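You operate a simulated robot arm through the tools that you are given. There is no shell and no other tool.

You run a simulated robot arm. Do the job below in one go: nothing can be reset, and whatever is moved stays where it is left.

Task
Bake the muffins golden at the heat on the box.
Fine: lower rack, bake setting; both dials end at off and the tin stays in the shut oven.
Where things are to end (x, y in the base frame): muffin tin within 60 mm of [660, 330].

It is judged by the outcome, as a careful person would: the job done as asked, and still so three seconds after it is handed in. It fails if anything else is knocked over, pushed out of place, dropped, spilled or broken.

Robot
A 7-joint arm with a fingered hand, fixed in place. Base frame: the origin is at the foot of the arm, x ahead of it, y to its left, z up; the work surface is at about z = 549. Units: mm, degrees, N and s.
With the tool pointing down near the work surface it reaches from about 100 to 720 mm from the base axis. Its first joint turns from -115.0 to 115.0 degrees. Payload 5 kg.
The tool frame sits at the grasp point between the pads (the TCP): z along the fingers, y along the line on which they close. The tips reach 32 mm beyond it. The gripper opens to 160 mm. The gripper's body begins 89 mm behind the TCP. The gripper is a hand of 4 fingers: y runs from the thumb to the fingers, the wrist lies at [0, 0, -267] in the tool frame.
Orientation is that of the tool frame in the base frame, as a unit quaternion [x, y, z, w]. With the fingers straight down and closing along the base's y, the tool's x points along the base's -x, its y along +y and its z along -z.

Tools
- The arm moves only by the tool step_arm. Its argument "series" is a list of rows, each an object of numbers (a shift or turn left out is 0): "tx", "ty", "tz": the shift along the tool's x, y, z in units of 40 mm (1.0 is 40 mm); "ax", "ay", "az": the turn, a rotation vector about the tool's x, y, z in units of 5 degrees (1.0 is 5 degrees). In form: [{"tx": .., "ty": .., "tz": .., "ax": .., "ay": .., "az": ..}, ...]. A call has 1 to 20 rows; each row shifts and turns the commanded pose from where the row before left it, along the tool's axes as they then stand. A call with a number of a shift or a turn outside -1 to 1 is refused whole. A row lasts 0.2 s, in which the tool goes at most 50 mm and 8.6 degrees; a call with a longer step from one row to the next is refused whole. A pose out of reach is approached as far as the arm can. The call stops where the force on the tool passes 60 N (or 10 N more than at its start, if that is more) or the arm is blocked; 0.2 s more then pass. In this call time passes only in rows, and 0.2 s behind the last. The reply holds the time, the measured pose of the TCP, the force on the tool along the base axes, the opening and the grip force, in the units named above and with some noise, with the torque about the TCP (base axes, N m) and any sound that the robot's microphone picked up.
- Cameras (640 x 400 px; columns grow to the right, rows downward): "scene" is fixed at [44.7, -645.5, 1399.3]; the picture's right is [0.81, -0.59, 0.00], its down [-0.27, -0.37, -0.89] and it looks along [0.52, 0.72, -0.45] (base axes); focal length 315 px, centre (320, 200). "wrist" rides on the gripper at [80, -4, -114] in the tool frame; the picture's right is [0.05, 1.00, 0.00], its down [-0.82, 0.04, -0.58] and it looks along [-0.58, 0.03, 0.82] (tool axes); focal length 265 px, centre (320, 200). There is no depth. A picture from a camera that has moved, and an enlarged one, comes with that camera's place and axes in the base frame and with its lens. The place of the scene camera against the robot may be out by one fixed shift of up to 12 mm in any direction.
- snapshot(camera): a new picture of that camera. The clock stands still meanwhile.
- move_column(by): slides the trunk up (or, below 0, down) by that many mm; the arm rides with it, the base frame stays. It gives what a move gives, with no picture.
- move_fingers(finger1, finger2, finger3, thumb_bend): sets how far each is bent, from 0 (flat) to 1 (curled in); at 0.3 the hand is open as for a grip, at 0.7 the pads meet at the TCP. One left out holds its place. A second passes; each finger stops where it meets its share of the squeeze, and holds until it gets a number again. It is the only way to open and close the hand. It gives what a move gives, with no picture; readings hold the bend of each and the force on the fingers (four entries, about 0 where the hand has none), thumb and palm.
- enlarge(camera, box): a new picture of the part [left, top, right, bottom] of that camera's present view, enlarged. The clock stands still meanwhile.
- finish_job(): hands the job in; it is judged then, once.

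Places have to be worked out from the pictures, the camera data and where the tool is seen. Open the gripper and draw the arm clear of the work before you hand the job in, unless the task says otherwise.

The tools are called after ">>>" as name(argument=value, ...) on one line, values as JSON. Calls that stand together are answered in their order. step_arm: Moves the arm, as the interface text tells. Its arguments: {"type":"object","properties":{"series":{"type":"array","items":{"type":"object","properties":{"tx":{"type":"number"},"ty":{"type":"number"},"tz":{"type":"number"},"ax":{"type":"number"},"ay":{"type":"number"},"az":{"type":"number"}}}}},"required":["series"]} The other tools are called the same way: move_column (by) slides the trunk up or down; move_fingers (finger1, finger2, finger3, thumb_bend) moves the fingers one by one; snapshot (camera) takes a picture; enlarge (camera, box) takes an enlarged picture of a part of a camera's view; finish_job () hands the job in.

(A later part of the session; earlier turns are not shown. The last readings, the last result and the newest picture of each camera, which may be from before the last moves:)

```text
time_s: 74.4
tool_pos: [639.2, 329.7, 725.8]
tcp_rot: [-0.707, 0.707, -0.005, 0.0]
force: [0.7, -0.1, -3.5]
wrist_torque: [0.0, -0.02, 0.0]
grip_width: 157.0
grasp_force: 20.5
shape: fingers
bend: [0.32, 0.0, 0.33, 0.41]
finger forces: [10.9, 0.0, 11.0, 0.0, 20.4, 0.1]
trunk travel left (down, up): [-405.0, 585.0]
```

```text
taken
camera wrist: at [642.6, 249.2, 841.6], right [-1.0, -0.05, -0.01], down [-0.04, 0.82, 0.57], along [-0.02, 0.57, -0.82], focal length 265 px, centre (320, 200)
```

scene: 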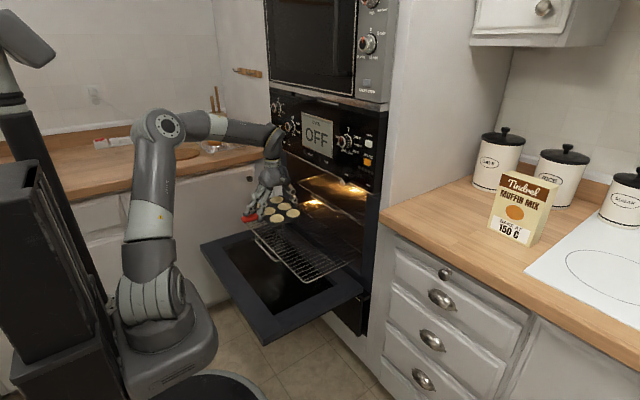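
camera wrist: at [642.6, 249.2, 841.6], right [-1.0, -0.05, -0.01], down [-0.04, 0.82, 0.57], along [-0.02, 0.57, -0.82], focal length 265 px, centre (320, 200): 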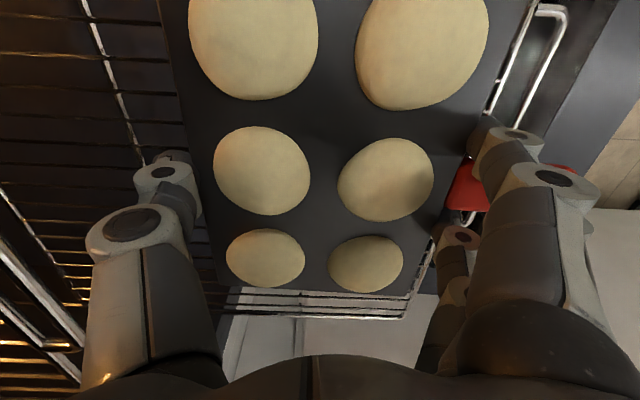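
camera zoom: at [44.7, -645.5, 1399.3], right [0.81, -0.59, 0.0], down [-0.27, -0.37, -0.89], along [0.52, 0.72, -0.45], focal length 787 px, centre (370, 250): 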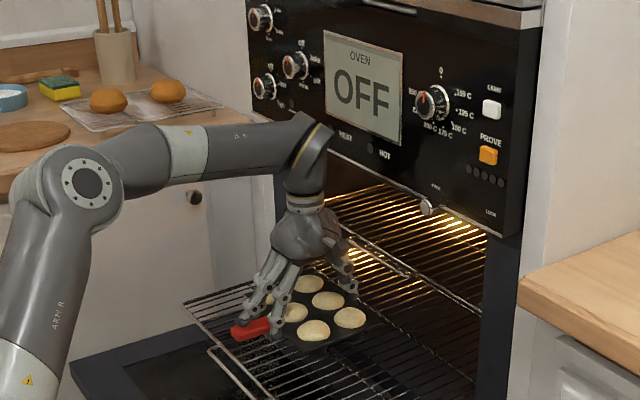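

Position good. Lowering gently onto the rack.

>>> step_arm(series=[{"tz": 0.15}, {"tz": 0.15}, {"tz": 0.15}, {"tz": 0.15}, {"tx": 0}])

>>> step_arm(series=[{"tz": 0.08}, {"tz": 0.08}, {"tx": 0}])

```text
time_s: 75.6
tool_pos: [639.7, 330.3, 704.1]
tcp_rot: [-0.707, 0.708, -0.004, 0.0]
force: [0.3, -0.1, -4.1]
wrist_torque: [0.02, 0.01, 0.03]
grip_width: 157.3
grasp_force: 21.0
shape: fingers
bend: [0.32, 0.0, 0.33, 0.41]
finger forces: [10.9, 0.0, 10.9, 0.1, 20.4, 0.0]
trunk travel left (down, up): [-405.0, 585.0]
```

```text
time_s: 76.4
tool_pos: [639.5, 329.3, 697.2]
tcp_rot: [-0.707, 0.708, -0.005, 0.0]
force: [-0.5, 0.2, -4.2]
wrist_torque: [0.0, -0.04, 0.02]
grip_width: 157.0
grasp_force: 20.4
shape: fingers
bend: [0.32, 0.0, 0.33, 0.41]
finger forces: [10.8, 0.1, 10.8, 0.0, 20.4, 0.0]
trunk travel left (down, up): [-405.0, 585.0]
```

Still carrying the full weight at TCP z=697. I'll continue in fine steps.

>>> step_arm(series=[{"tz": 0.06}, {"tz": 0.06}, {"tx": 0}])

>>> step_arm(series=[{"tz": 0.06}, {"tz": 0.06}, {"tx": 0}])

>>> enlarge(camera="scene", box=[240, 160, 340, 250])

```text
time_s: 77.2
tool_pos: [638.7, 330.1, 692.4]
tcp_rot: [-0.706, 0.708, -0.005, 0.0]
force: [0.2, -0.3, -3.8]
wrist_torque: [0.01, -0.04, -0.02]
grip_width: 157.0
grasp_force: 20.9
shape: fingers
bend: [0.32, 0.0, 0.33, 0.41]
finger forces: [10.7, 0.1, 10.8, 0.1, 20.3, 0.0]
trunk travel left (down, up): [-405.0, 585.0]
```

```text
time_s: 78.0
tool_pos: [639.7, 330.0, 688.4]
tcp_rot: [-0.706, 0.708, -0.005, -0.001]
force: [-0.3, 0.4, -4.2]
wrist_torque: [0.03, 0.0, -0.01]
grip_width: 157.2
grasp_force: 20.8
shape: fingers
bend: [0.32, 0.0, 0.33, 0.41]
finger forces: [10.7, 0.0, 10.8, 0.0, 20.4, 0.0]
trunk travel left (down, up): [-405.0, 585.0]
```

```text
4.44 times, centred on (290, 205) of scene
camera zoom: at [44.7, -645.5, 1399.3], right [0.81, -0.59, 0.0], down [-0.27, -0.37, -0.89], along [0.52, 0.72, -0.45], focal length 1399 px, centre (453, 178)
```

zoom: 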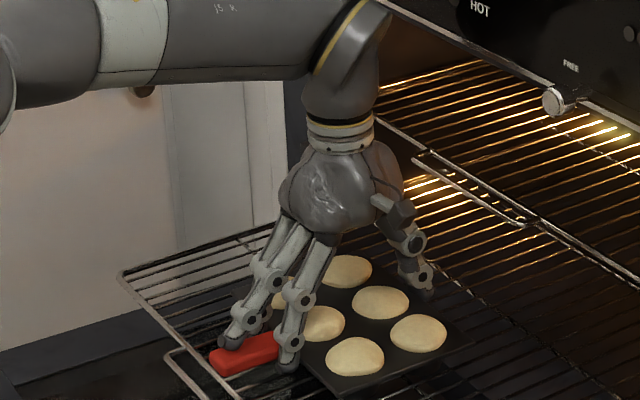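

Not touching yet; continuing down.

>>> step_arm(series=[{"tz": 0.06}, {"tz": 0.06}, {"tx": 0}])

>>> step_arm(series=[{"tz": 0.06}, {"tz": 0.06}, {"tx": 0}])

```text
time_s: 78.8
tool_pos: [640.6, 329.0, 683.5]
tcp_rot: [-0.706, 0.708, -0.005, 0.0]
force: [-0.3, 0.3, 0.4]
wrist_torque: [-0.03, -0.34, -0.03]
grip_width: 157.2
grasp_force: 21.9
shape: fingers
bend: [0.32, 0.0, 0.33, 0.41]
finger forces: [10.8, 0.0, 11.0, 0.0, 21.4, 0.1]
trunk travel left (down, up): [-405.0, 585.0]
```

```text
time_s: 79.6
tool_pos: [640.4, 329.7, 681.6]
tcp_rot: [-0.707, 0.707, -0.006, 0.002]
force: [0.5, 2.2, 25.9]
wrist_torque: [-0.03, -1.08, 0.04]
grip_width: 157.3
grasp_force: 21.5
shape: fingers
bend: [0.32, 0.0, 0.33, 0.41]
finger forces: [9.5, 0.0, 9.3, 0.0, 24.5, 0.0]
trunk travel left (down, up): [-405.0, 585.0]
```

The tin rests on the rack (pressing 26 N). I'll relieve 2–3 mm and open the fingers.

>>> step_arm(series=[{"tz": -0.07}, {"tx": 0}])

>>> move_fingers(finger1=0.24, finger3=0.24, thumb_bend=0.3)

>>> snapshot(camera="wrist")

>>> enlarge(camera="scene", box=[240, 160, 340, 250])

```text
time_s: 80.2
tool_pos: [639.6, 329.5, 680.9]
tcp_rot: [-0.706, 0.708, -0.007, 0.001]
force: [1.2, 3.7, 17.5]
wrist_torque: [-0.02, -1.46, 0.08]
grip_width: 157.5
grasp_force: 21.8
shape: fingers
bend: [0.33, 0.0, 0.33, 0.41]
finger forces: [9.5, 0.0, 9.4, 0.0, 24.4, 0.0]
trunk travel left (down, up): [-405.0, 585.0]
```

```text
time_s: 81.2
tool_pos: [638.8, 329.1, 681.5]
tcp_rot: [-0.707, 0.708, -0.005, 0.0]
force: [-0.3, 0.4, -0.4]
wrist_torque: [-0.01, 0.04, 0.01]
grip_width: 177.5
grasp_force: 0.0
shape: fingers
bend: [0.24, 0.0, 0.24, 0.3]
finger forces: [0.0, 0.0, 0.0, 0.0, 0.1, 0.0]
trunk travel left (down, up): [-405.0, 585.0]
```

```text
taken
camera wrist: at [643.2, 249.1, 795.7], right [-1.0, -0.05, -0.01], down [-0.04, 0.82, 0.57], along [-0.02, 0.57, -0.82], focal length 265 px, centre (320, 200)
```

wrist: 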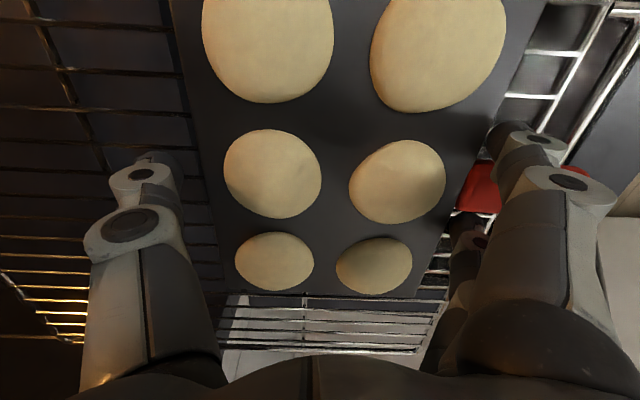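

```text
4.44 times, centred on (290, 205) of scene
camera zoom: at [44.7, -645.5, 1399.3], right [0.81, -0.59, 0.0], down [-0.27, -0.37, -0.89], along [0.52, 0.72, -0.45], focal length 1399 px, centre (453, 178)
```

zoom: 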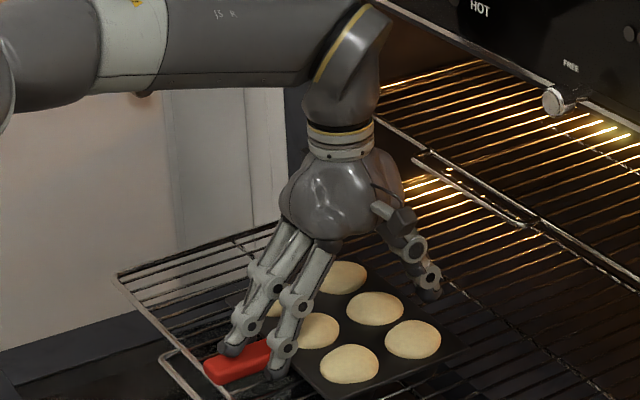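

The tin sits on the rack, centred about (620,330). I'll rise 65 mm and then back away in −x.

>>> step_arm(series=[{"tz": -0.3}, {"tz": -0.4}, {"tz": -0.5}, {"tz": -0.5, "ty": 0.1}, {"ty": 0.5}, {"ty": 0.8}, {"ty": 0.8}, {"ty": 0.8}, {"ty": 0.8}, {"tx": 0}])

>>> snapshot(camera="wrist")

>>> snapshot(camera="scene")

```text
time_s: 83.4
tool_pos: [485.5, 330.0, 750.2]
tcp_rot: [-0.706, 0.708, -0.004, -0.001]
force: [-0.1, 0.2, -0.2]
wrist_torque: [-0.02, 0.0, 0.02]
grip_width: 178.1
grasp_force: 0.0
shape: fingers
bend: [0.24, 0.0, 0.24, 0.3]
finger forces: [0.0, 0.0, 0.0, 0.1, 0.1, 0.0]
trunk travel left (down, up): [-405.0, 585.0]
```

```text
taken
camera wrist: at [488.3, 250.1, 864.0], right [-1.0, -0.05, -0.01], down [-0.05, 0.82, 0.57], along [-0.02, 0.57, -0.82], focal length 265 px, centre (320, 200)
```

wrist: 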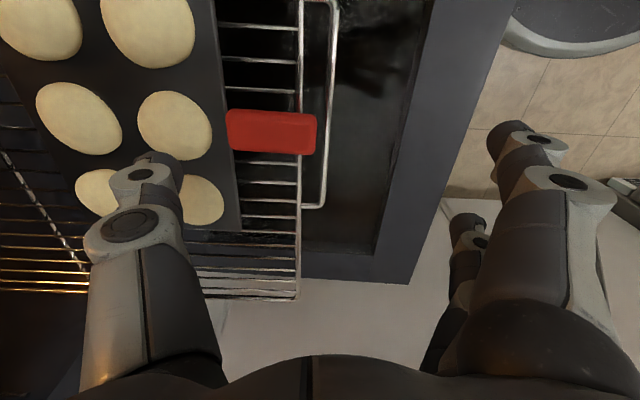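

```text
taken
```

scene: 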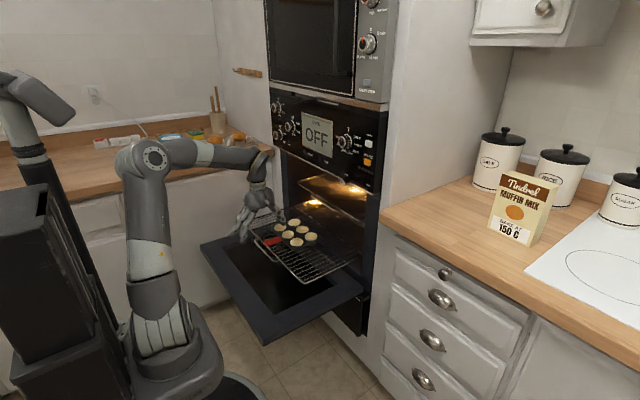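

The tin is placed (centre ≈(628,327)), its handle just over the rack's front. Now I'll close the hand into a nose, back off and raise, then pitch it to point forward so it can push the rack in by its pull bar.

>>> move_fingers(finger1=0.72, finger2=0.72, finger3=0.72, thumb_bend=0.7)

>>> step_arm(series=[{"tx": -0.5, "ty": 0.6, "tz": -0.5}, {"tx": -0.5, "ty": 0.6, "tz": -0.5}, {"tx": -0.5, "ty": 0.6, "tz": -0.5}, {"ty": 0.4, "ax": 1}, {"ax": 1}, {"ax": 1}, {"ax": 1}, {"ax": 1}, {"ax": 1}, {"ax": 1}, {"ax": 1}, {"ax": 1}])

>>> snapshot(camera="scene")

```text
time_s: 84.4
tool_pos: [484.8, 330.2, 748.9]
tcp_rot: [-0.707, 0.708, -0.005, 0.0]
force: [0.6, 0.2, 0.0]
wrist_torque: [0.01, -0.02, 0.0]
grip_width: 21.4
grasp_force: 0.1
shape: fingers
bend: [0.72, 0.71, 0.72, 0.7]
finger forces: [0.0, 0.1, 0.0, 0.0, 0.0, 0.1]
trunk travel left (down, up): [-405.0, 585.0]
```

```text
time_s: 87.0
tool_pos: [516.0, 443.5, 805.0]
tcp_rot: [-0.643, 0.664, -0.263, 0.277]
force: [1.3, -3.8, 3.3]
wrist_torque: [0.24, 0.38, 0.31]
grip_width: 21.2
grasp_force: 0.1
shape: fingers
bend: [0.72, 0.72, 0.72, 0.7]
finger forces: [0.0, 0.0, 0.0, 0.1, 0.1, 0.0]
out of reach, approached as far as the arm can: row 7, 8, 9, 10, 11, 12
trunk travel left (down, up): [-405.0, 585.0]
```

```text
taken
```

scene: 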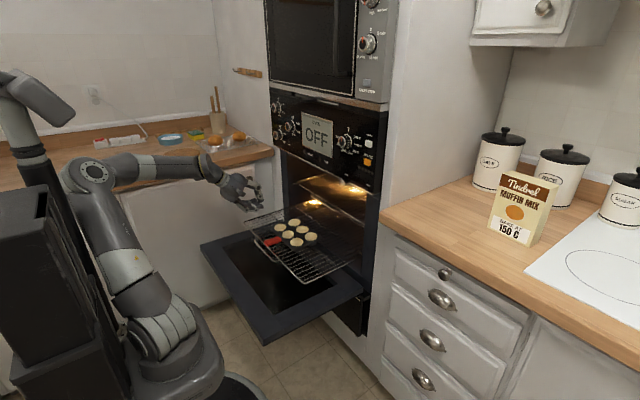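

The wrist hit a limit partway (about 45° pitch) and the force reading isn't quite zero; I'll take a still reading and close look.

>>> step_arm(series=[{"tx": 0}])

>>> snapshot(camera="wrist")

>>> enlarge(camera="scene", box=[60, 110, 360, 300])

```text
time_s: 87.4
tool_pos: [511.4, 460.8, 794.2]
tcp_rot: [-0.65, 0.657, -0.271, 0.27]
force: [-0.2, 1.4, -1.0]
wrist_torque: [-0.07, -0.03, -0.06]
grip_width: 21.1
grasp_force: 0.0
shape: fingers
bend: [0.72, 0.72, 0.72, 0.7]
finger forces: [0.1, 0.0, 0.0, 0.1, 0.1, 0.1]
trunk travel left (down, up): [-405.0, 585.0]
```

```text
taken
camera wrist: at [432.9, 379.9, 877.5], right [-0.71, -0.04, -0.71], down [-0.43, 0.82, 0.38], along [0.56, 0.57, -0.6], focal length 265 px, centre (320, 200)
```

wrist: 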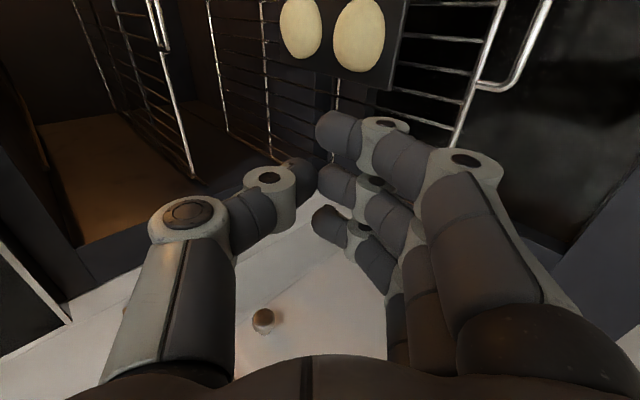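

```text
2.11 times, centred on (210, 205) of scene
camera zoom: at [44.7, -645.5, 1399.3], right [0.81, -0.59, 0.0], down [-0.27, -0.37, -0.89], along [0.52, 0.72, -0.45], focal length 663 px, centre (552, 190)
```

zoom: 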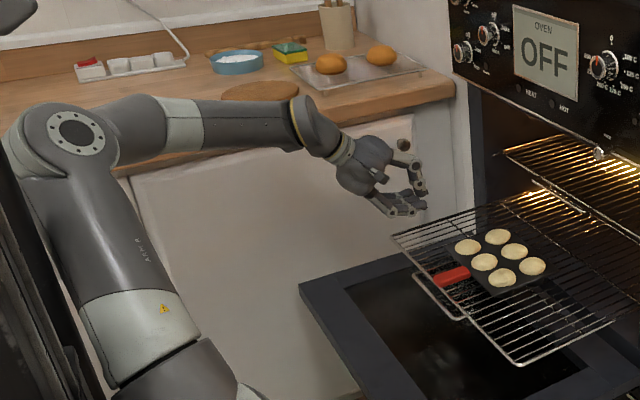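

No contact; the hand is at 45° pitch, which is enough for pushing the rack. I'll move the nose down to just in front of the rack's pull bar at y≈395, away from the tin's handle.

>>> step_arm(series=[{"tx": 0.33, "ty": 0.65, "tz": 0.08}, {"tx": 0.33, "ty": 0.65, "tz": 0.08}, {"tx": 0.33, "ty": 0.65, "tz": 0.08}, {"tx": 0.33, "ty": 0.65, "tz": 0.08}, {"tx": 0.33, "ty": 0.65, "tz": 0.08}, {"tx": 0}])

>>> snapshot(camera="wrist")

>>> enlarge(camera="scene", box=[60, 110, 360, 300])

```text
time_s: 88.8
tool_pos: [502.4, 411.5, 677.4]
tcp_rot: [-0.643, 0.665, -0.267, 0.271]
force: [-0.3, -0.2, -0.4]
wrist_torque: [-0.01, -0.03, 0.0]
grip_width: 21.2
grasp_force: 0.0
shape: fingers
bend: [0.72, 0.72, 0.72, 0.7]
finger forces: [0.0, 0.1, 0.0, 0.0, 0.0, 0.1]
out of reach, approached as far as the arm can: row 1, 2, 3, 4, 5
trunk travel left (down, up): [-405.0, 585.0]
```

```text
taken
camera wrist: at [422.7, 331.6, 760.4], right [-0.71, -0.02, -0.7], down [-0.41, 0.82, 0.4], along [0.57, 0.57, -0.59], focal length 265 px, centre (320, 200)
```

wrist: 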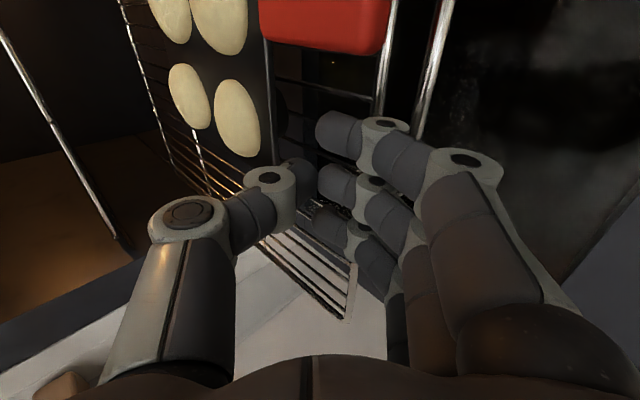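

```text
2.11 times, centred on (210, 205) of scene
camera zoom: at [44.7, -645.5, 1399.3], right [0.81, -0.59, 0.0], down [-0.27, -0.37, -0.89], along [0.52, 0.72, -0.45], focal length 663 px, centre (552, 190)
```

zoom: 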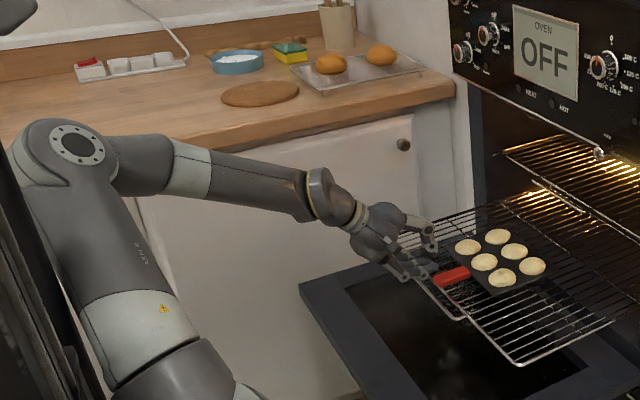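

The arm can't fold further inward at this pitch; the nose is hovering over the rack front without contact. I'll rise with the trunk, then straighten the hand to point down, since that allows a starting position in front of the rack.

>>> move_column(by=90)

>>> step_arm(series=[{"ax": -1}, {"ax": -1}, {"ax": -1}, {"ax": -1}, {"ax": -1}, {"ax": -1}, {"ax": -1}, {"ax": -1}, {"ax": -1}, {"tx": 0}])

>>> snapshot(camera="wrist")

```text
time_s: 90.0
tool_pos: [502.1, 411.5, 766.1]
tcp_rot: [-0.642, 0.665, -0.269, 0.27]
force: [0.0, 0.9, 0.4]
wrist_torque: [-0.05, -0.01, 0.0]
grip_width: 21.1
grasp_force: 0.1
shape: fingers
bend: [0.72, 0.72, 0.72, 0.7]
finger forces: [0.0, 0.0, 0.0, 0.0, 0.1, 0.0]
trunk travel left (down, up): [-495.0, 495.0]
```

```text
time_s: 92.2
tool_pos: [491.8, 420.6, 761.6]
tcp_rot: [0.707, -0.707, 0.004, 0.001]
force: [0.8, 0.6, -1.2]
wrist_torque: [-0.03, 0.01, 0.0]
grip_width: 21.0
grasp_force: 0.1
shape: fingers
bend: [0.72, 0.72, 0.72, 0.7]
finger forces: [0.0, 0.0, 0.0, 0.0, 0.1, 0.0]
trunk travel left (down, up): [-495.0, 495.0]
```

```text
taken
camera wrist: at [495.8, 340.6, 876.5], right [-1.0, -0.05, 0.0], down [-0.04, 0.82, 0.57], along [-0.03, 0.57, -0.82], focal length 265 px, centre (320, 200)
```

wrist: 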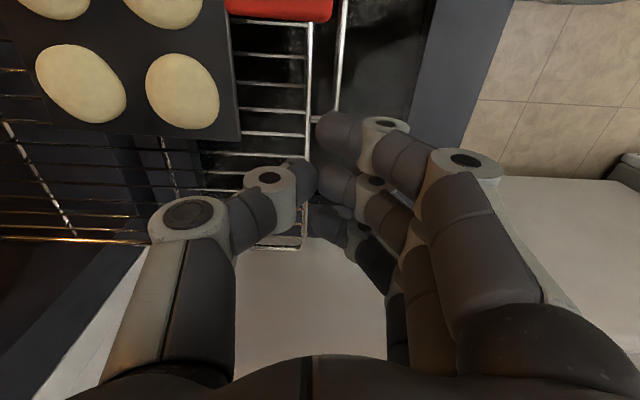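

Straight down works here. I'll step back to x≈450, y≈393 in front of the pull bar and lower so the fingertips are just below its level.

>>> step_arm(series=[{"tx": 0.33, "ty": 0.55}, {"tx": 0.33, "ty": 0.55}, {"tz": 0.6}, {"tz": 0.6}, {"tz": 0.6}, {"tz": 0.6}, {"tx": 0}])

>>> snapshot(camera="wrist")

>>> enlarge(camera="scene", box=[160, 110, 360, 280])

```text
time_s: 93.8
tool_pos: [449.8, 395.1, 665.6]
tcp_rot: [-0.706, 0.708, -0.004, 0.0]
force: [-0.5, -0.5, 1.1]
wrist_torque: [-0.03, 0.02, 0.01]
grip_width: 21.3
grasp_force: 0.0
shape: fingers
bend: [0.72, 0.72, 0.72, 0.7]
finger forces: [0.1, 0.0, 0.0, 0.1, 0.1, 0.1]
trunk travel left (down, up): [-495.0, 495.0]
```

```text
taken
camera wrist: at [452.7, 314.6, 780.2], right [-1.0, -0.05, 0.0], down [-0.04, 0.82, 0.57], along [-0.03, 0.57, -0.82], focal length 265 px, centre (320, 200)
```

wrist: 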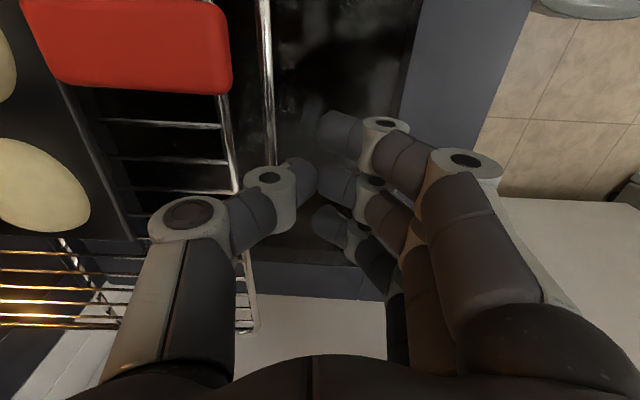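

```text
2.35 times, centred on (260, 195) of scene
camera zoom: at [44.7, -645.5, 1399.3], right [0.81, -0.59, 0.0], down [-0.27, -0.37, -0.89], along [0.52, 0.72, -0.45], focal length 741 px, centre (461, 212)
```

zoom: 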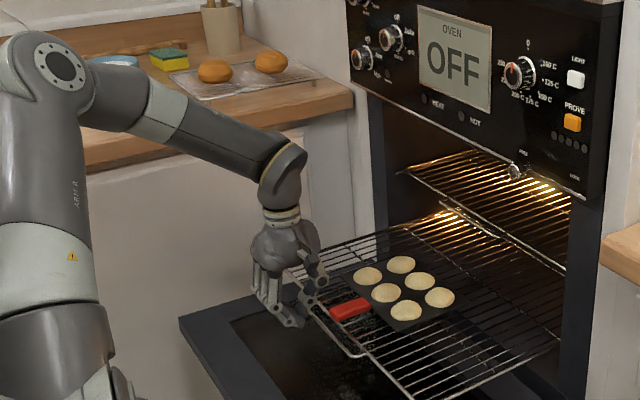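

The nose stands just in front of the pull bar. I'll push gently forward 60 mm and watch the force.

>>> step_arm(series=[{"ty": -0.25}, {"ty": -0.25}, {"ty": -0.25}, {"ty": -0.25}, {"ty": -0.25}, {"ty": -0.25}, {"tx": 0}])

>>> enlarge(camera="scene", box=[160, 110, 360, 280])

>>> snapshot(camera="wrist")

```text
time_s: 95.4
tool_pos: [508.4, 391.5, 665.0]
tcp_rot: [-0.706, 0.708, -0.003, -0.001]
force: [-0.3, -0.2, 1.0]
wrist_torque: [-0.03, -0.01, -0.02]
grip_width: 20.6
grasp_force: 0.8
shape: fingers
bend: [0.72, 0.72, 0.72, 0.7]
finger forces: [0.0, 0.1, 0.0, 0.1, 2.5, 0.0]
trunk travel left (down, up): [-495.0, 495.0]
```

```text
2.35 times, centred on (260, 195) of scene
camera zoom: at [44.7, -645.5, 1399.3], right [0.81, -0.59, 0.0], down [-0.27, -0.37, -0.89], along [0.52, 0.72, -0.45], focal length 741 px, centre (461, 212)
```

zoom: 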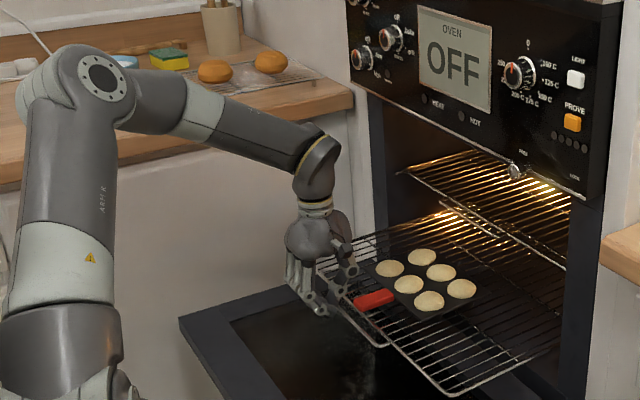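

```text
taken
camera wrist: at [511.9, 312.5, 780.8], right [-1.0, -0.05, 0.0], down [-0.04, 0.82, 0.57], along [-0.03, 0.57, -0.82], focal length 265 px, centre (320, 200)
```

wrist: 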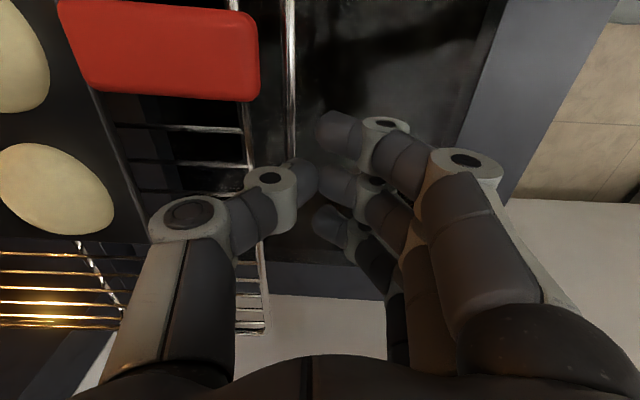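

The rack slides in easily with the tin riding on it. Continue 105 mm more in this posture.

>>> step_arm(series=[{"ty": -0.25}, {"ty": -0.25}, {"ty": -0.25}, {"ty": -0.25}, {"ty": -0.25}, {"ty": -0.25}, {"ty": -0.25}, {"ty": -0.25}, {"ty": -0.25}, {"ty": -0.25}, {"tx": 0}])

>>> enlarge(camera="scene", box=[160, 110, 360, 280])

>>> snapshot(camera="wrist")

```text
time_s: 97.8
tool_pos: [607.4, 393.2, 666.1]
tcp_rot: [-0.706, 0.708, -0.004, -0.001]
force: [-0.6, -0.1, 0.0]
wrist_torque: [0.01, 0.0, 0.01]
grip_width: 20.7
grasp_force: 0.0
shape: fingers
bend: [0.72, 0.72, 0.72, 0.7]
finger forces: [0.0, 0.1, 0.0, 0.1, 0.1, 0.1]
trunk travel left (down, up): [-495.0, 495.0]
```

```text
2.35 times, centred on (260, 195) of scene
camera zoom: at [44.7, -645.5, 1399.3], right [0.81, -0.59, 0.0], down [-0.27, -0.37, -0.89], along [0.52, 0.72, -0.45], focal length 741 px, centre (461, 212)
```

zoom: 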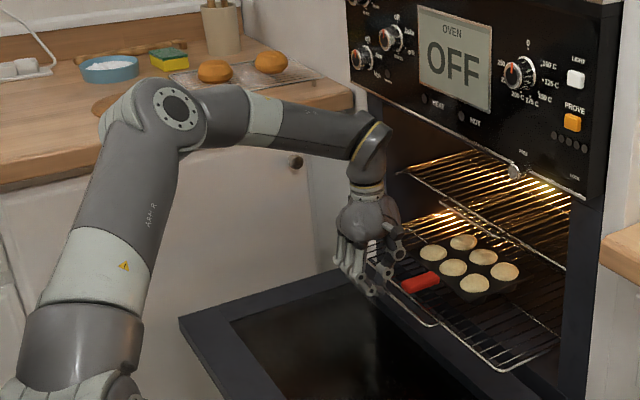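

```text
taken
camera wrist: at [611.6, 314.1, 781.1], right [-1.0, -0.05, 0.0], down [-0.04, 0.82, 0.57], along [-0.03, 0.57, -0.82], focal length 265 px, centre (320, 200)
```

wrist: 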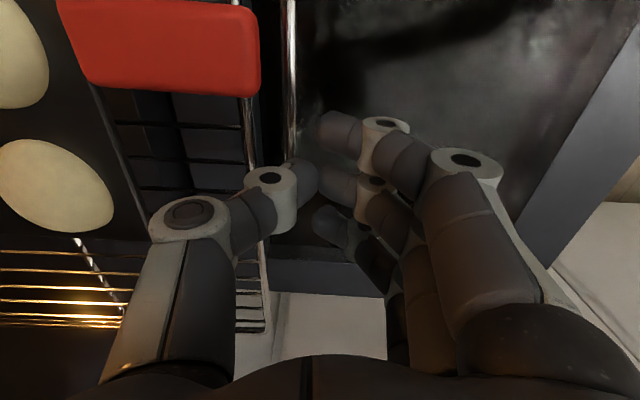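

About 150 mm in now; the tin is riding along. I'll back off 40 mm, pitch the hand to 45° so the wrist clears the panel, and then push the rest of the way.

>>> step_arm(series=[{"ty": 0.5}, {"ty": 0.5}, {"ax": 1}, {"ax": 1}, {"ax": 1}, {"ax": 1}, {"ax": 1}, {"ax": 1}, {"ax": 1}, {"ax": 1}, {"ax": 1}, {"tx": 0}])

>>> snapshot(camera="wrist")

>>> enlarge(camera="scene", box=[160, 110, 360, 280])

```text
time_s: 100.4
tool_pos: [567.7, 392.6, 666.5]
tcp_rot: [0.653, -0.652, 0.276, -0.269]
force: [-1.5, 0.1, 0.0]
wrist_torque: [-0.03, -0.02, -0.03]
grip_width: 21.0
grasp_force: 0.1
shape: fingers
bend: [0.72, 0.72, 0.72, 0.7]
finger forces: [0.1, 0.1, 0.0, 0.0, 0.0, 0.0]
trunk travel left (down, up): [-495.0, 495.0]
```

```text
taken
camera wrist: at [490.7, 313.5, 750.4], right [-0.7, -0.06, -0.71], down [-0.44, 0.82, 0.37], along [0.56, 0.57, -0.6], focal length 265 px, centre (320, 200)
```

wrist: 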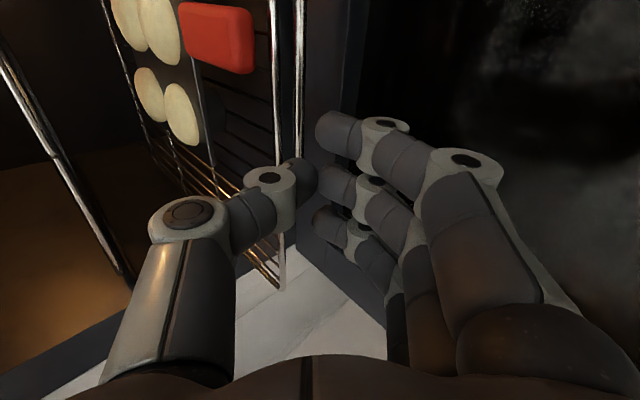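

```text
2.35 times, centred on (260, 195) of scene
camera zoom: at [44.7, -645.5, 1399.3], right [0.81, -0.59, 0.0], down [-0.27, -0.37, -0.89], along [0.52, 0.72, -0.45], focal length 741 px, centre (461, 212)
```

zoom: 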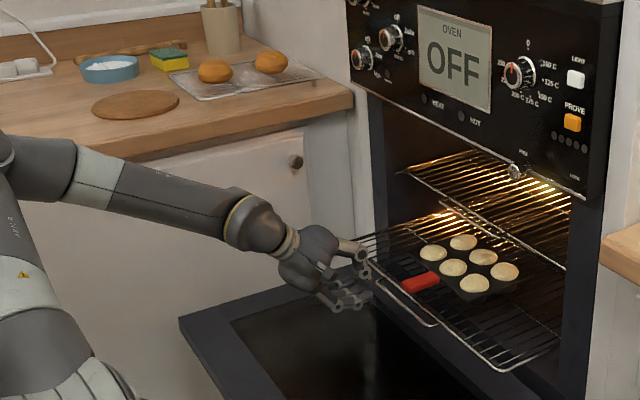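

Good posture. I'll lower 5 mm and push on the bar, 70 mm first.

>>> step_arm(series=[{"ty": 0.09, "tz": 0.09}, {"ty": -0.2, "tz": 0.2}, {"ty": -0.2, "tz": 0.2}, {"ty": -0.2, "tz": 0.2}, {"ty": -0.2, "tz": 0.2}, {"ty": -0.2, "tz": 0.2}, {"ty": -0.2, "tz": 0.2}, {"ty": -0.2, "tz": 0.2}, {"tx": 0}])

>>> snapshot(camera="wrist")

>>> enlarge(camera="scene", box=[160, 110, 360, 280])

```text
time_s: 102.4
tool_pos: [645.7, 393.4, 662.4]
tcp_rot: [0.653, -0.653, 0.274, -0.27]
force: [-0.5, 0.1, 1.2]
wrist_torque: [0.0, -0.01, 0.01]
grip_width: 21.2
grasp_force: 0.0
shape: fingers
bend: [0.72, 0.72, 0.72, 0.7]
finger forces: [0.0, 0.0, 0.0, 0.1, 0.1, 0.0]
trunk travel left (down, up): [-495.0, 495.0]
```

```text
taken
camera wrist: at [569.2, 313.9, 745.8], right [-0.7, -0.06, -0.71], down [-0.44, 0.82, 0.37], along [0.56, 0.57, -0.6], focal length 265 px, centre (320, 200)
```

wrist: 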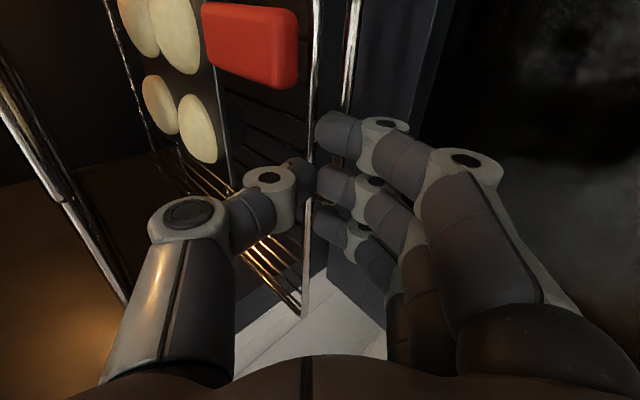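

```text
2.35 times, centred on (260, 195) of scene
camera zoom: at [44.7, -645.5, 1399.3], right [0.81, -0.59, 0.0], down [-0.27, -0.37, -0.89], along [0.52, 0.72, -0.45], focal length 741 px, centre (461, 212)
```

zoom: 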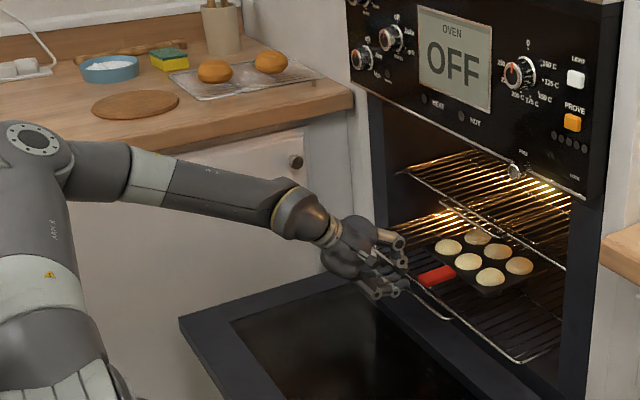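

The nose now pushes the rack's front bar (about x=678). To keep the hand clear of the upper rack's handle, I'll back off slightly, flatten to about 25° pitch, and continue.

>>> step_arm(series=[{"ty": 0.45, "tz": -0.45}, {"ax": 1}, {"ax": 1}, {"ax": 1}, {"ax": 1}, {"ty": 0.14, "tz": 0.06}, {"tx": 0}])

>>> snapshot(camera="wrist")

>>> enlarge(camera="scene", box=[200, 130, 380, 280])

```text
time_s: 104.0
tool_pos: [622.0, 393.9, 654.7]
tcp_rot: [0.597, -0.594, 0.384, -0.379]
force: [-0.3, 0.2, 0.0]
wrist_torque: [0.01, -0.01, 0.04]
grip_width: 20.9
grasp_force: 0.0
shape: fingers
bend: [0.72, 0.72, 0.72, 0.7]
finger forces: [0.1, 0.1, 0.1, 0.0, 0.0, 0.0]
trunk travel left (down, up): [-495.0, 495.0]
```

```text
taken
camera wrist: at [520.3, 313.3, 707.4], right [-0.42, -0.06, -0.91], down [-0.54, 0.82, 0.2], along [0.73, 0.57, -0.37], focal length 265 px, centre (320, 200)
```

wrist: 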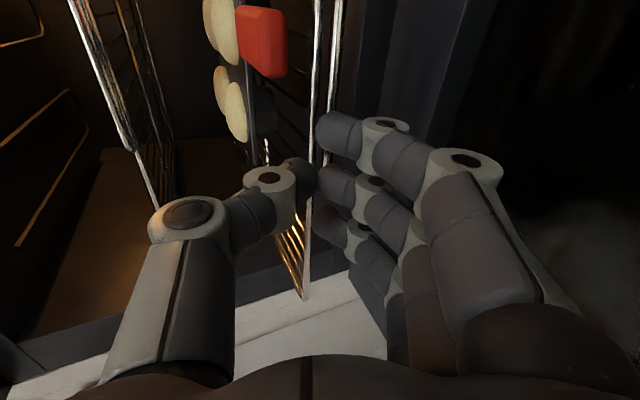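

```text
2.67 times, centred on (290, 205) of scene
camera zoom: at [44.7, -645.5, 1399.3], right [0.81, -0.59, 0.0], down [-0.27, -0.37, -0.89], along [0.52, 0.72, -0.45], focal length 839 px, centre (400, 187)
```

zoom: 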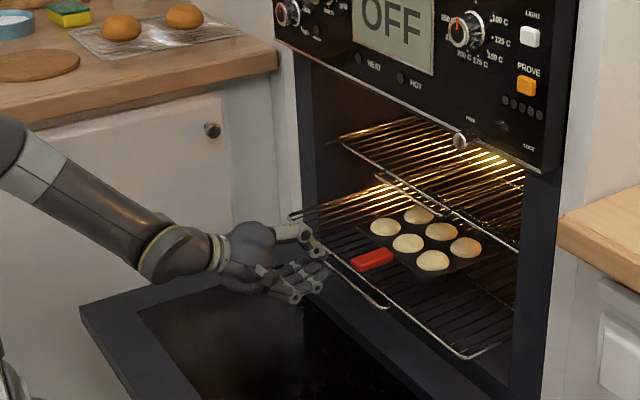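

Clear view: the tin rides fine. Continue the push, 85 mm.

>>> step_arm(series=[{"ty": -0.11, "tz": 0.23}, {"ty": -0.11, "tz": 0.23}, {"ty": -0.11, "tz": 0.23}, {"ty": -0.11, "tz": 0.23}, {"ty": -0.11, "tz": 0.23}, {"ty": -0.11, "tz": 0.23}, {"ty": -0.11, "tz": 0.23}, {"ty": -0.11, "tz": 0.23}, {"tx": 0}])

>>> snapshot(camera="wrist")

>>> enlarge(camera="scene", box=[200, 130, 380, 280])

```text
time_s: 106.0
tool_pos: [702.3, 392.7, 656.9]
tcp_rot: [0.596, -0.594, 0.384, -0.379]
force: [-0.5, -0.1, 1.9]
wrist_torque: [-0.01, -0.05, 0.0]
grip_width: 21.2
grasp_force: 0.0
shape: fingers
bend: [0.72, 0.72, 0.72, 0.7]
finger forces: [0.0, 0.1, 0.0, 0.0, 0.1, 0.1]
trunk travel left (down, up): [-495.0, 495.0]
```

```text
taken
camera wrist: at [601.5, 312.7, 709.4], right [-0.42, -0.06, -0.91], down [-0.54, 0.82, 0.2], along [0.73, 0.57, -0.37], focal length 265 px, centre (320, 200)
```

wrist: 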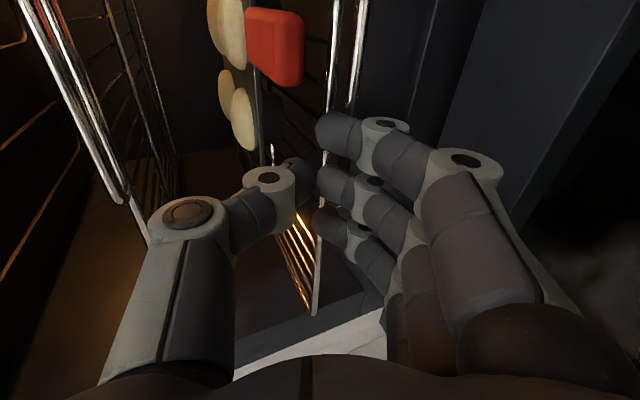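

```text
2.67 times, centred on (290, 205) of scene
camera zoom: at [44.7, -645.5, 1399.3], right [0.81, -0.59, 0.0], down [-0.27, -0.37, -0.89], along [0.52, 0.72, -0.45], focal length 839 px, centre (400, 187)
```

zoom: 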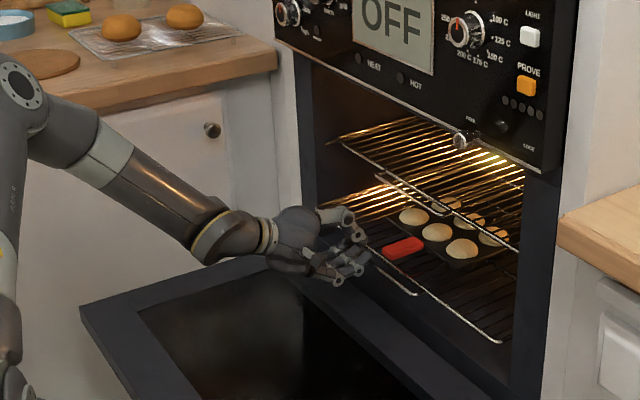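

Front bar is at about x=734; the upper rack's bar was at 780. I'll push about 45 mm more, watching for an end stop.

>>> step_arm(series=[{"ty": -0.08, "tz": 0.17}, {"ty": -0.08, "tz": 0.17}, {"ty": -0.08, "tz": 0.17}, {"ty": -0.08, "tz": 0.17}, {"tx": 0}])

>>> step_arm(series=[{"ty": -0.06, "tz": 0.12}, {"ty": -0.06, "tz": 0.12}, {"ty": -0.06, "tz": 0.12}, {"tx": 0}])

>>> snapshot(camera="wrist")

>>> enlarge(camera="scene", box=[200, 130, 380, 280])

```text
time_s: 107.2
tool_pos: [734.2, 390.8, 657.6]
tcp_rot: [0.596, -0.594, 0.384, -0.379]
force: [-1.0, 0.1, 2.3]
wrist_torque: [0.0, -0.01, 0.0]
grip_width: 21.5
grasp_force: 2.3
shape: fingers
bend: [0.72, 0.72, 0.72, 0.7]
finger forces: [0.0, 3.9, 0.0, 0.1, 0.0, 0.1]
trunk travel left (down, up): [-495.0, 495.0]
```

```text
time_s: 108.2
tool_pos: [749.5, 393.0, 657.9]
tcp_rot: [0.596, -0.594, 0.384, -0.379]
force: [-1.0, -0.2, 1.9]
wrist_torque: [-0.04, -0.04, -0.01]
grip_width: 21.3
grasp_force: 0.0
shape: fingers
bend: [0.72, 0.72, 0.72, 0.7]
finger forces: [0.0, 0.0, 0.1, 0.1, 0.0, 0.0]
trunk travel left (down, up): [-495.0, 495.0]
```

```text
taken
camera wrist: at [648.9, 312.6, 710.0], right [-0.42, -0.06, -0.91], down [-0.54, 0.82, 0.2], along [0.73, 0.57, -0.37], focal length 265 px, centre (320, 200)
```

wrist: 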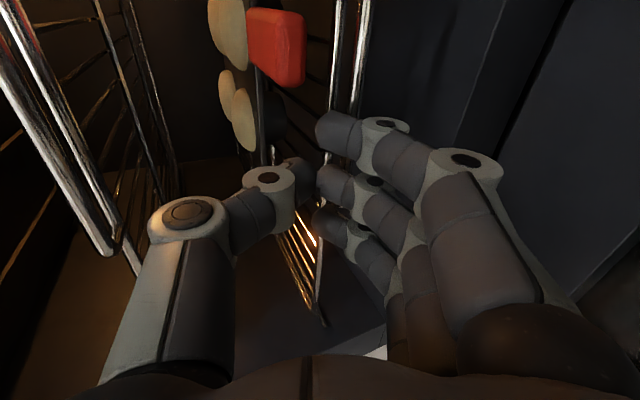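

```text
2.67 times, centred on (290, 205) of scene
camera zoom: at [44.7, -645.5, 1399.3], right [0.81, -0.59, 0.0], down [-0.27, -0.37, -0.89], along [0.52, 0.72, -0.45], focal length 839 px, centre (400, 187)
```

zoom: 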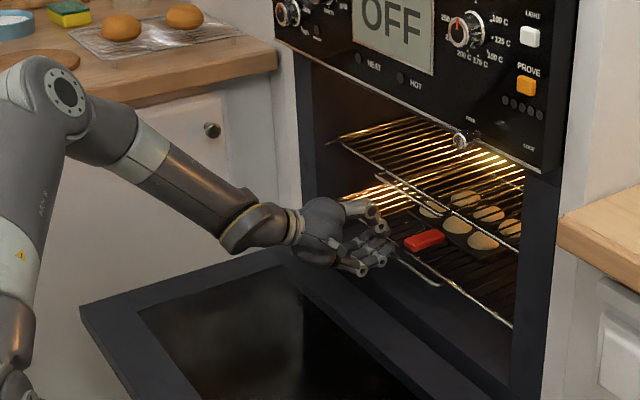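

Rack front is now in line with the upper one (~782). A little more to find the end stop.

>>> step_arm(series=[{"ty": -0.05, "tz": 0.1}, {"ty": -0.05, "tz": 0.1}, {"ty": -0.05, "tz": 0.1}, {"tx": 0}])

>>> step_arm(series=[{"ty": -0.05, "tz": 0.1}, {"ty": -0.05, "tz": 0.1}, {"tx": 0}])

>>> snapshot(camera="wrist")

```text
time_s: 109.2
tool_pos: [762.4, 394.4, 658.8]
tcp_rot: [0.596, -0.595, 0.384, -0.379]
force: [-12.1, 0.2, 10.0]
wrist_torque: [-0.06, 0.18, -0.09]
grip_width: 21.0
grasp_force: 9.2
shape: fingers
bend: [0.73, 0.73, 0.72, 0.7]
finger forces: [2.8, 15.2, 0.0, 0.1, 0.0, 0.0]
trunk travel left (down, up): [-495.0, 495.0]
```

```text
time_s: 110.0
tool_pos: [770.6, 394.6, 661.9]
tcp_rot: [0.596, -0.593, 0.384, -0.381]
force: [-29.7, 1.4, 23.9]
wrist_torque: [-0.13, 0.72, -0.22]
grip_width: 20.5
grasp_force: 20.7
shape: fingers
bend: [0.73, 0.73, 0.72, 0.7]
finger forces: [9.0, 32.3, 1.4, 0.0, 0.0, 0.0]
trunk travel left (down, up): [-495.0, 495.0]
```

```text
taken
camera wrist: at [668.5, 313.8, 713.3], right [-0.41, -0.06, -0.91], down [-0.54, 0.82, 0.2], along [0.73, 0.58, -0.37], focal length 265 px, centre (320, 200)
```

wrist: 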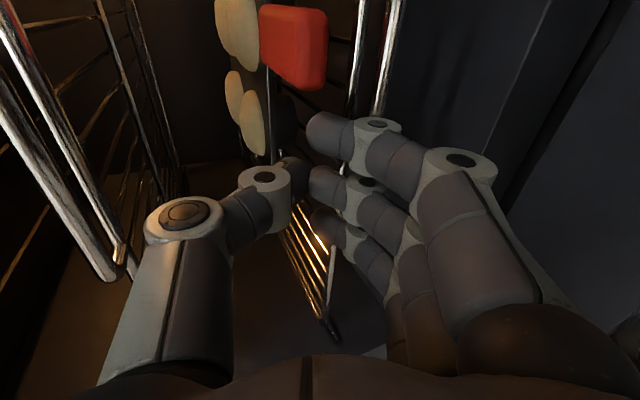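

End stop reached: the rack is fully in. I'll withdraw straight back 200 mm.

>>> step_arm(series=[{"ty": 0.2, "tz": -0.45}, {"ty": 0.38, "tz": -0.8}, {"ty": 0.38, "tz": -0.8}, {"ty": 0.38, "tz": -0.8}, {"ty": 0.38, "tz": -0.8}, {"ty": 0.38, "tz": -0.8}, {"tx": 0}])

>>> snapshot(camera="scene")

>>> enlarge(camera="scene", box=[180, 150, 400, 350])

>>> snapshot(camera="wrist")

```text
time_s: 111.6
tool_pos: [575.7, 393.3, 655.8]
tcp_rot: [0.596, -0.595, 0.384, -0.379]
force: [-0.3, -0.1, -0.1]
wrist_torque: [0.0, 0.0, -0.01]
grip_width: 21.3
grasp_force: 0.0
shape: fingers
bend: [0.72, 0.72, 0.72, 0.7]
finger forces: [0.0, 0.0, 0.1, 0.0, 0.0, 0.0]
trunk travel left (down, up): [-495.0, 495.0]
```

```text
taken
```

scene: 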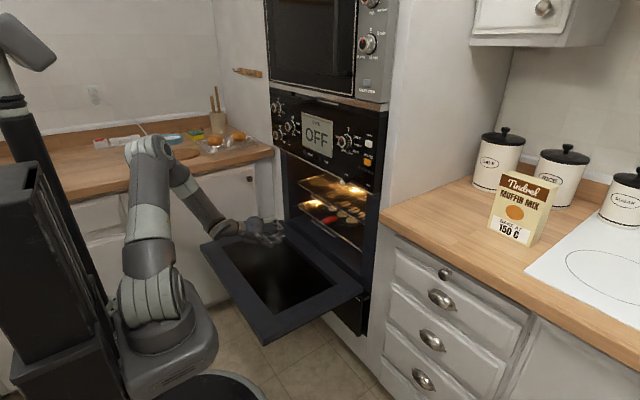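

```text
2.00 times, centred on (290, 250) of scene
camera zoom: at [44.7, -645.5, 1399.3], right [0.81, -0.59, 0.0], down [-0.27, -0.37, -0.89], along [0.52, 0.72, -0.45], focal length 630 px, centre (380, 100)
```

zoom: 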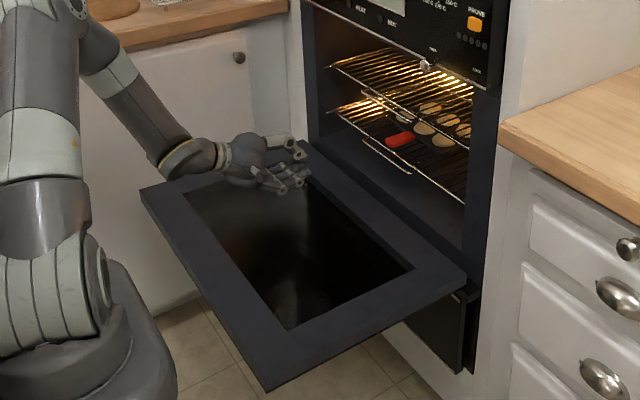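

```text
taken
camera wrist: at [474.4, 312.7, 707.8], right [-0.42, -0.06, -0.91], down [-0.54, 0.82, 0.2], along [0.73, 0.57, -0.37], focal length 265 px, centre (320, 200)
```

wrist: 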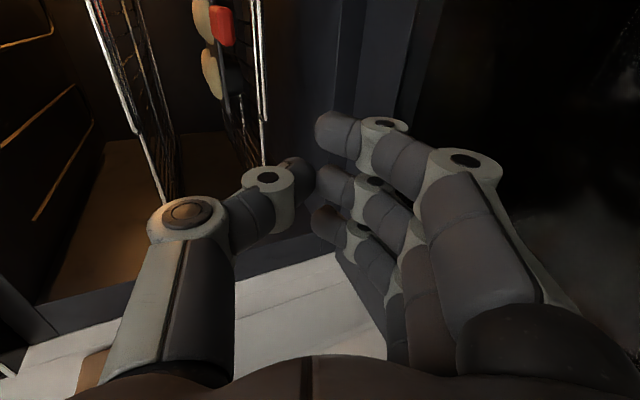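

The rack with the tin is fully in. Now for the door: it lies open from about x=300 to 735 at z≈549, so I'll bring the hand in front of its left-front edge, go below it, and lift from underneath. First rise and point the hand down.

>>> move_column(by=120)

>>> step_arm(series=[{"ax": -1}, {"ax": -1}, {"ax": -1}, {"ax": -1}, {"ax": -1}, {"ax": -1}, {"ax": -1}, {"ax": -1}, {"ax": -1}, {"ax": -1}, {"ax": -1}, {"ax": -1}, {"ax": -1}, {"tx": 0}])

>>> step_arm(series=[{"az": 1}, {"az": 1}, {"az": 1}, {"az": 1}, {"az": 1}, {"az": 1}, {"az": 1}, {"az": 1}, {"az": 1}, {"tx": 0}])

```text
time_s: 113.1
tool_pos: [575.5, 393.3, 776.5]
tcp_rot: [0.596, -0.594, 0.384, -0.379]
force: [-1.0, -0.2, 0.0]
wrist_torque: [-0.04, -0.01, -0.03]
grip_width: 21.5
grasp_force: 0.1
shape: fingers
bend: [0.72, 0.72, 0.72, 0.7]
finger forces: [0.0, 0.0, 0.0, 0.0, 0.1, 0.0]
trunk travel left (down, up): [-615.0, 375.0]
```

```text
time_s: 116.1
tool_pos: [576.0, 393.0, 776.1]
tcp_rot: [0.707, -0.707, 0.004, 0.001]
force: [0.5, 0.5, 0.6]
wrist_torque: [0.0, 0.01, 0.0]
grip_width: 21.6
grasp_force: 0.1
shape: fingers
bend: [0.72, 0.72, 0.72, 0.7]
finger forces: [0.1, 0.1, 0.0, 0.1, 0.1, 0.1]
trunk travel left (down, up): [-615.0, 375.0]
```

```text
time_s: 118.3
tool_pos: [575.8, 392.5, 775.1]
tcp_rot: [-0.382, 0.924, -0.005, 0.001]
force: [0.0, 0.1, -1.6]
wrist_torque: [-0.02, -0.02, 0.02]
grip_width: 21.4
grasp_force: 0.1
shape: fingers
bend: [0.72, 0.72, 0.72, 0.7]
finger forces: [0.0, 0.0, 0.0, 0.0, 0.0, 0.1]
trunk travel left (down, up): [-615.0, 375.0]
```

Hand points down with 45° yaw, free above the door. I'll move it to about (215,470), in front of the door's front edge, at this height.

>>> step_arm(series=[{"tx": 0.5, "ty": 0.776}, {"tx": 0.5, "ty": 0.776}, {"tx": 0.5, "ty": 0.776}, {"tx": 0.5, "ty": 0.776}, {"tx": 0.5, "ty": 0.776}, {"tx": 0.5, "ty": 0.776}, {"tx": 0.5, "ty": 0.776}, {"tx": 0.5, "ty": 0.776}, {"tx": 0.5, "ty": 0.776}, {"tx": 0.5, "ty": 0.776}, {"tx": 0}])

>>> snapshot(camera="scene")

>>> snapshot(camera="wrist")

```text
time_s: 120.7
tool_pos: [216.5, 472.2, 775.2]
tcp_rot: [-0.382, 0.924, -0.004, 0.0]
force: [-0.2, 0.3, -0.4]
wrist_torque: [0.02, -0.01, 0.0]
grip_width: 21.3
grasp_force: 0.1
shape: fingers
bend: [0.72, 0.72, 0.72, 0.7]
finger forces: [0.0, 0.0, 0.1, 0.0, 0.0, 0.0]
trunk travel left (down, up): [-615.0, 375.0]
```

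```text
taken
```

scene: 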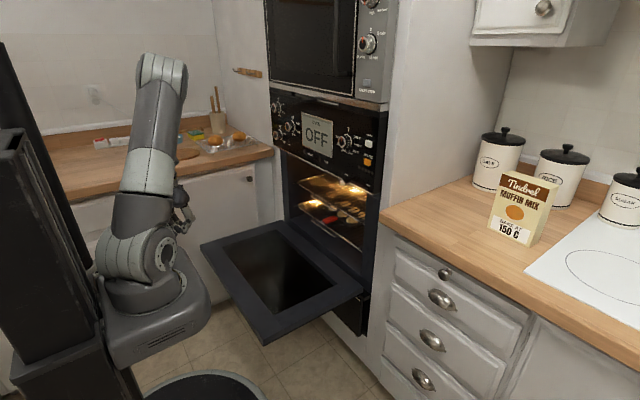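

```text
taken
camera wrist: at [161.6, 411.4, 890.0], right [-0.74, 0.67, -0.01], down [0.54, 0.61, 0.58], along [0.39, 0.42, -0.82], focal length 265 px, centre (320, 200)
```

wrist: 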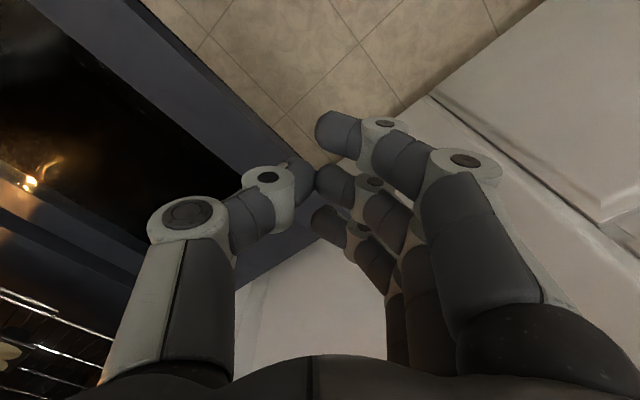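

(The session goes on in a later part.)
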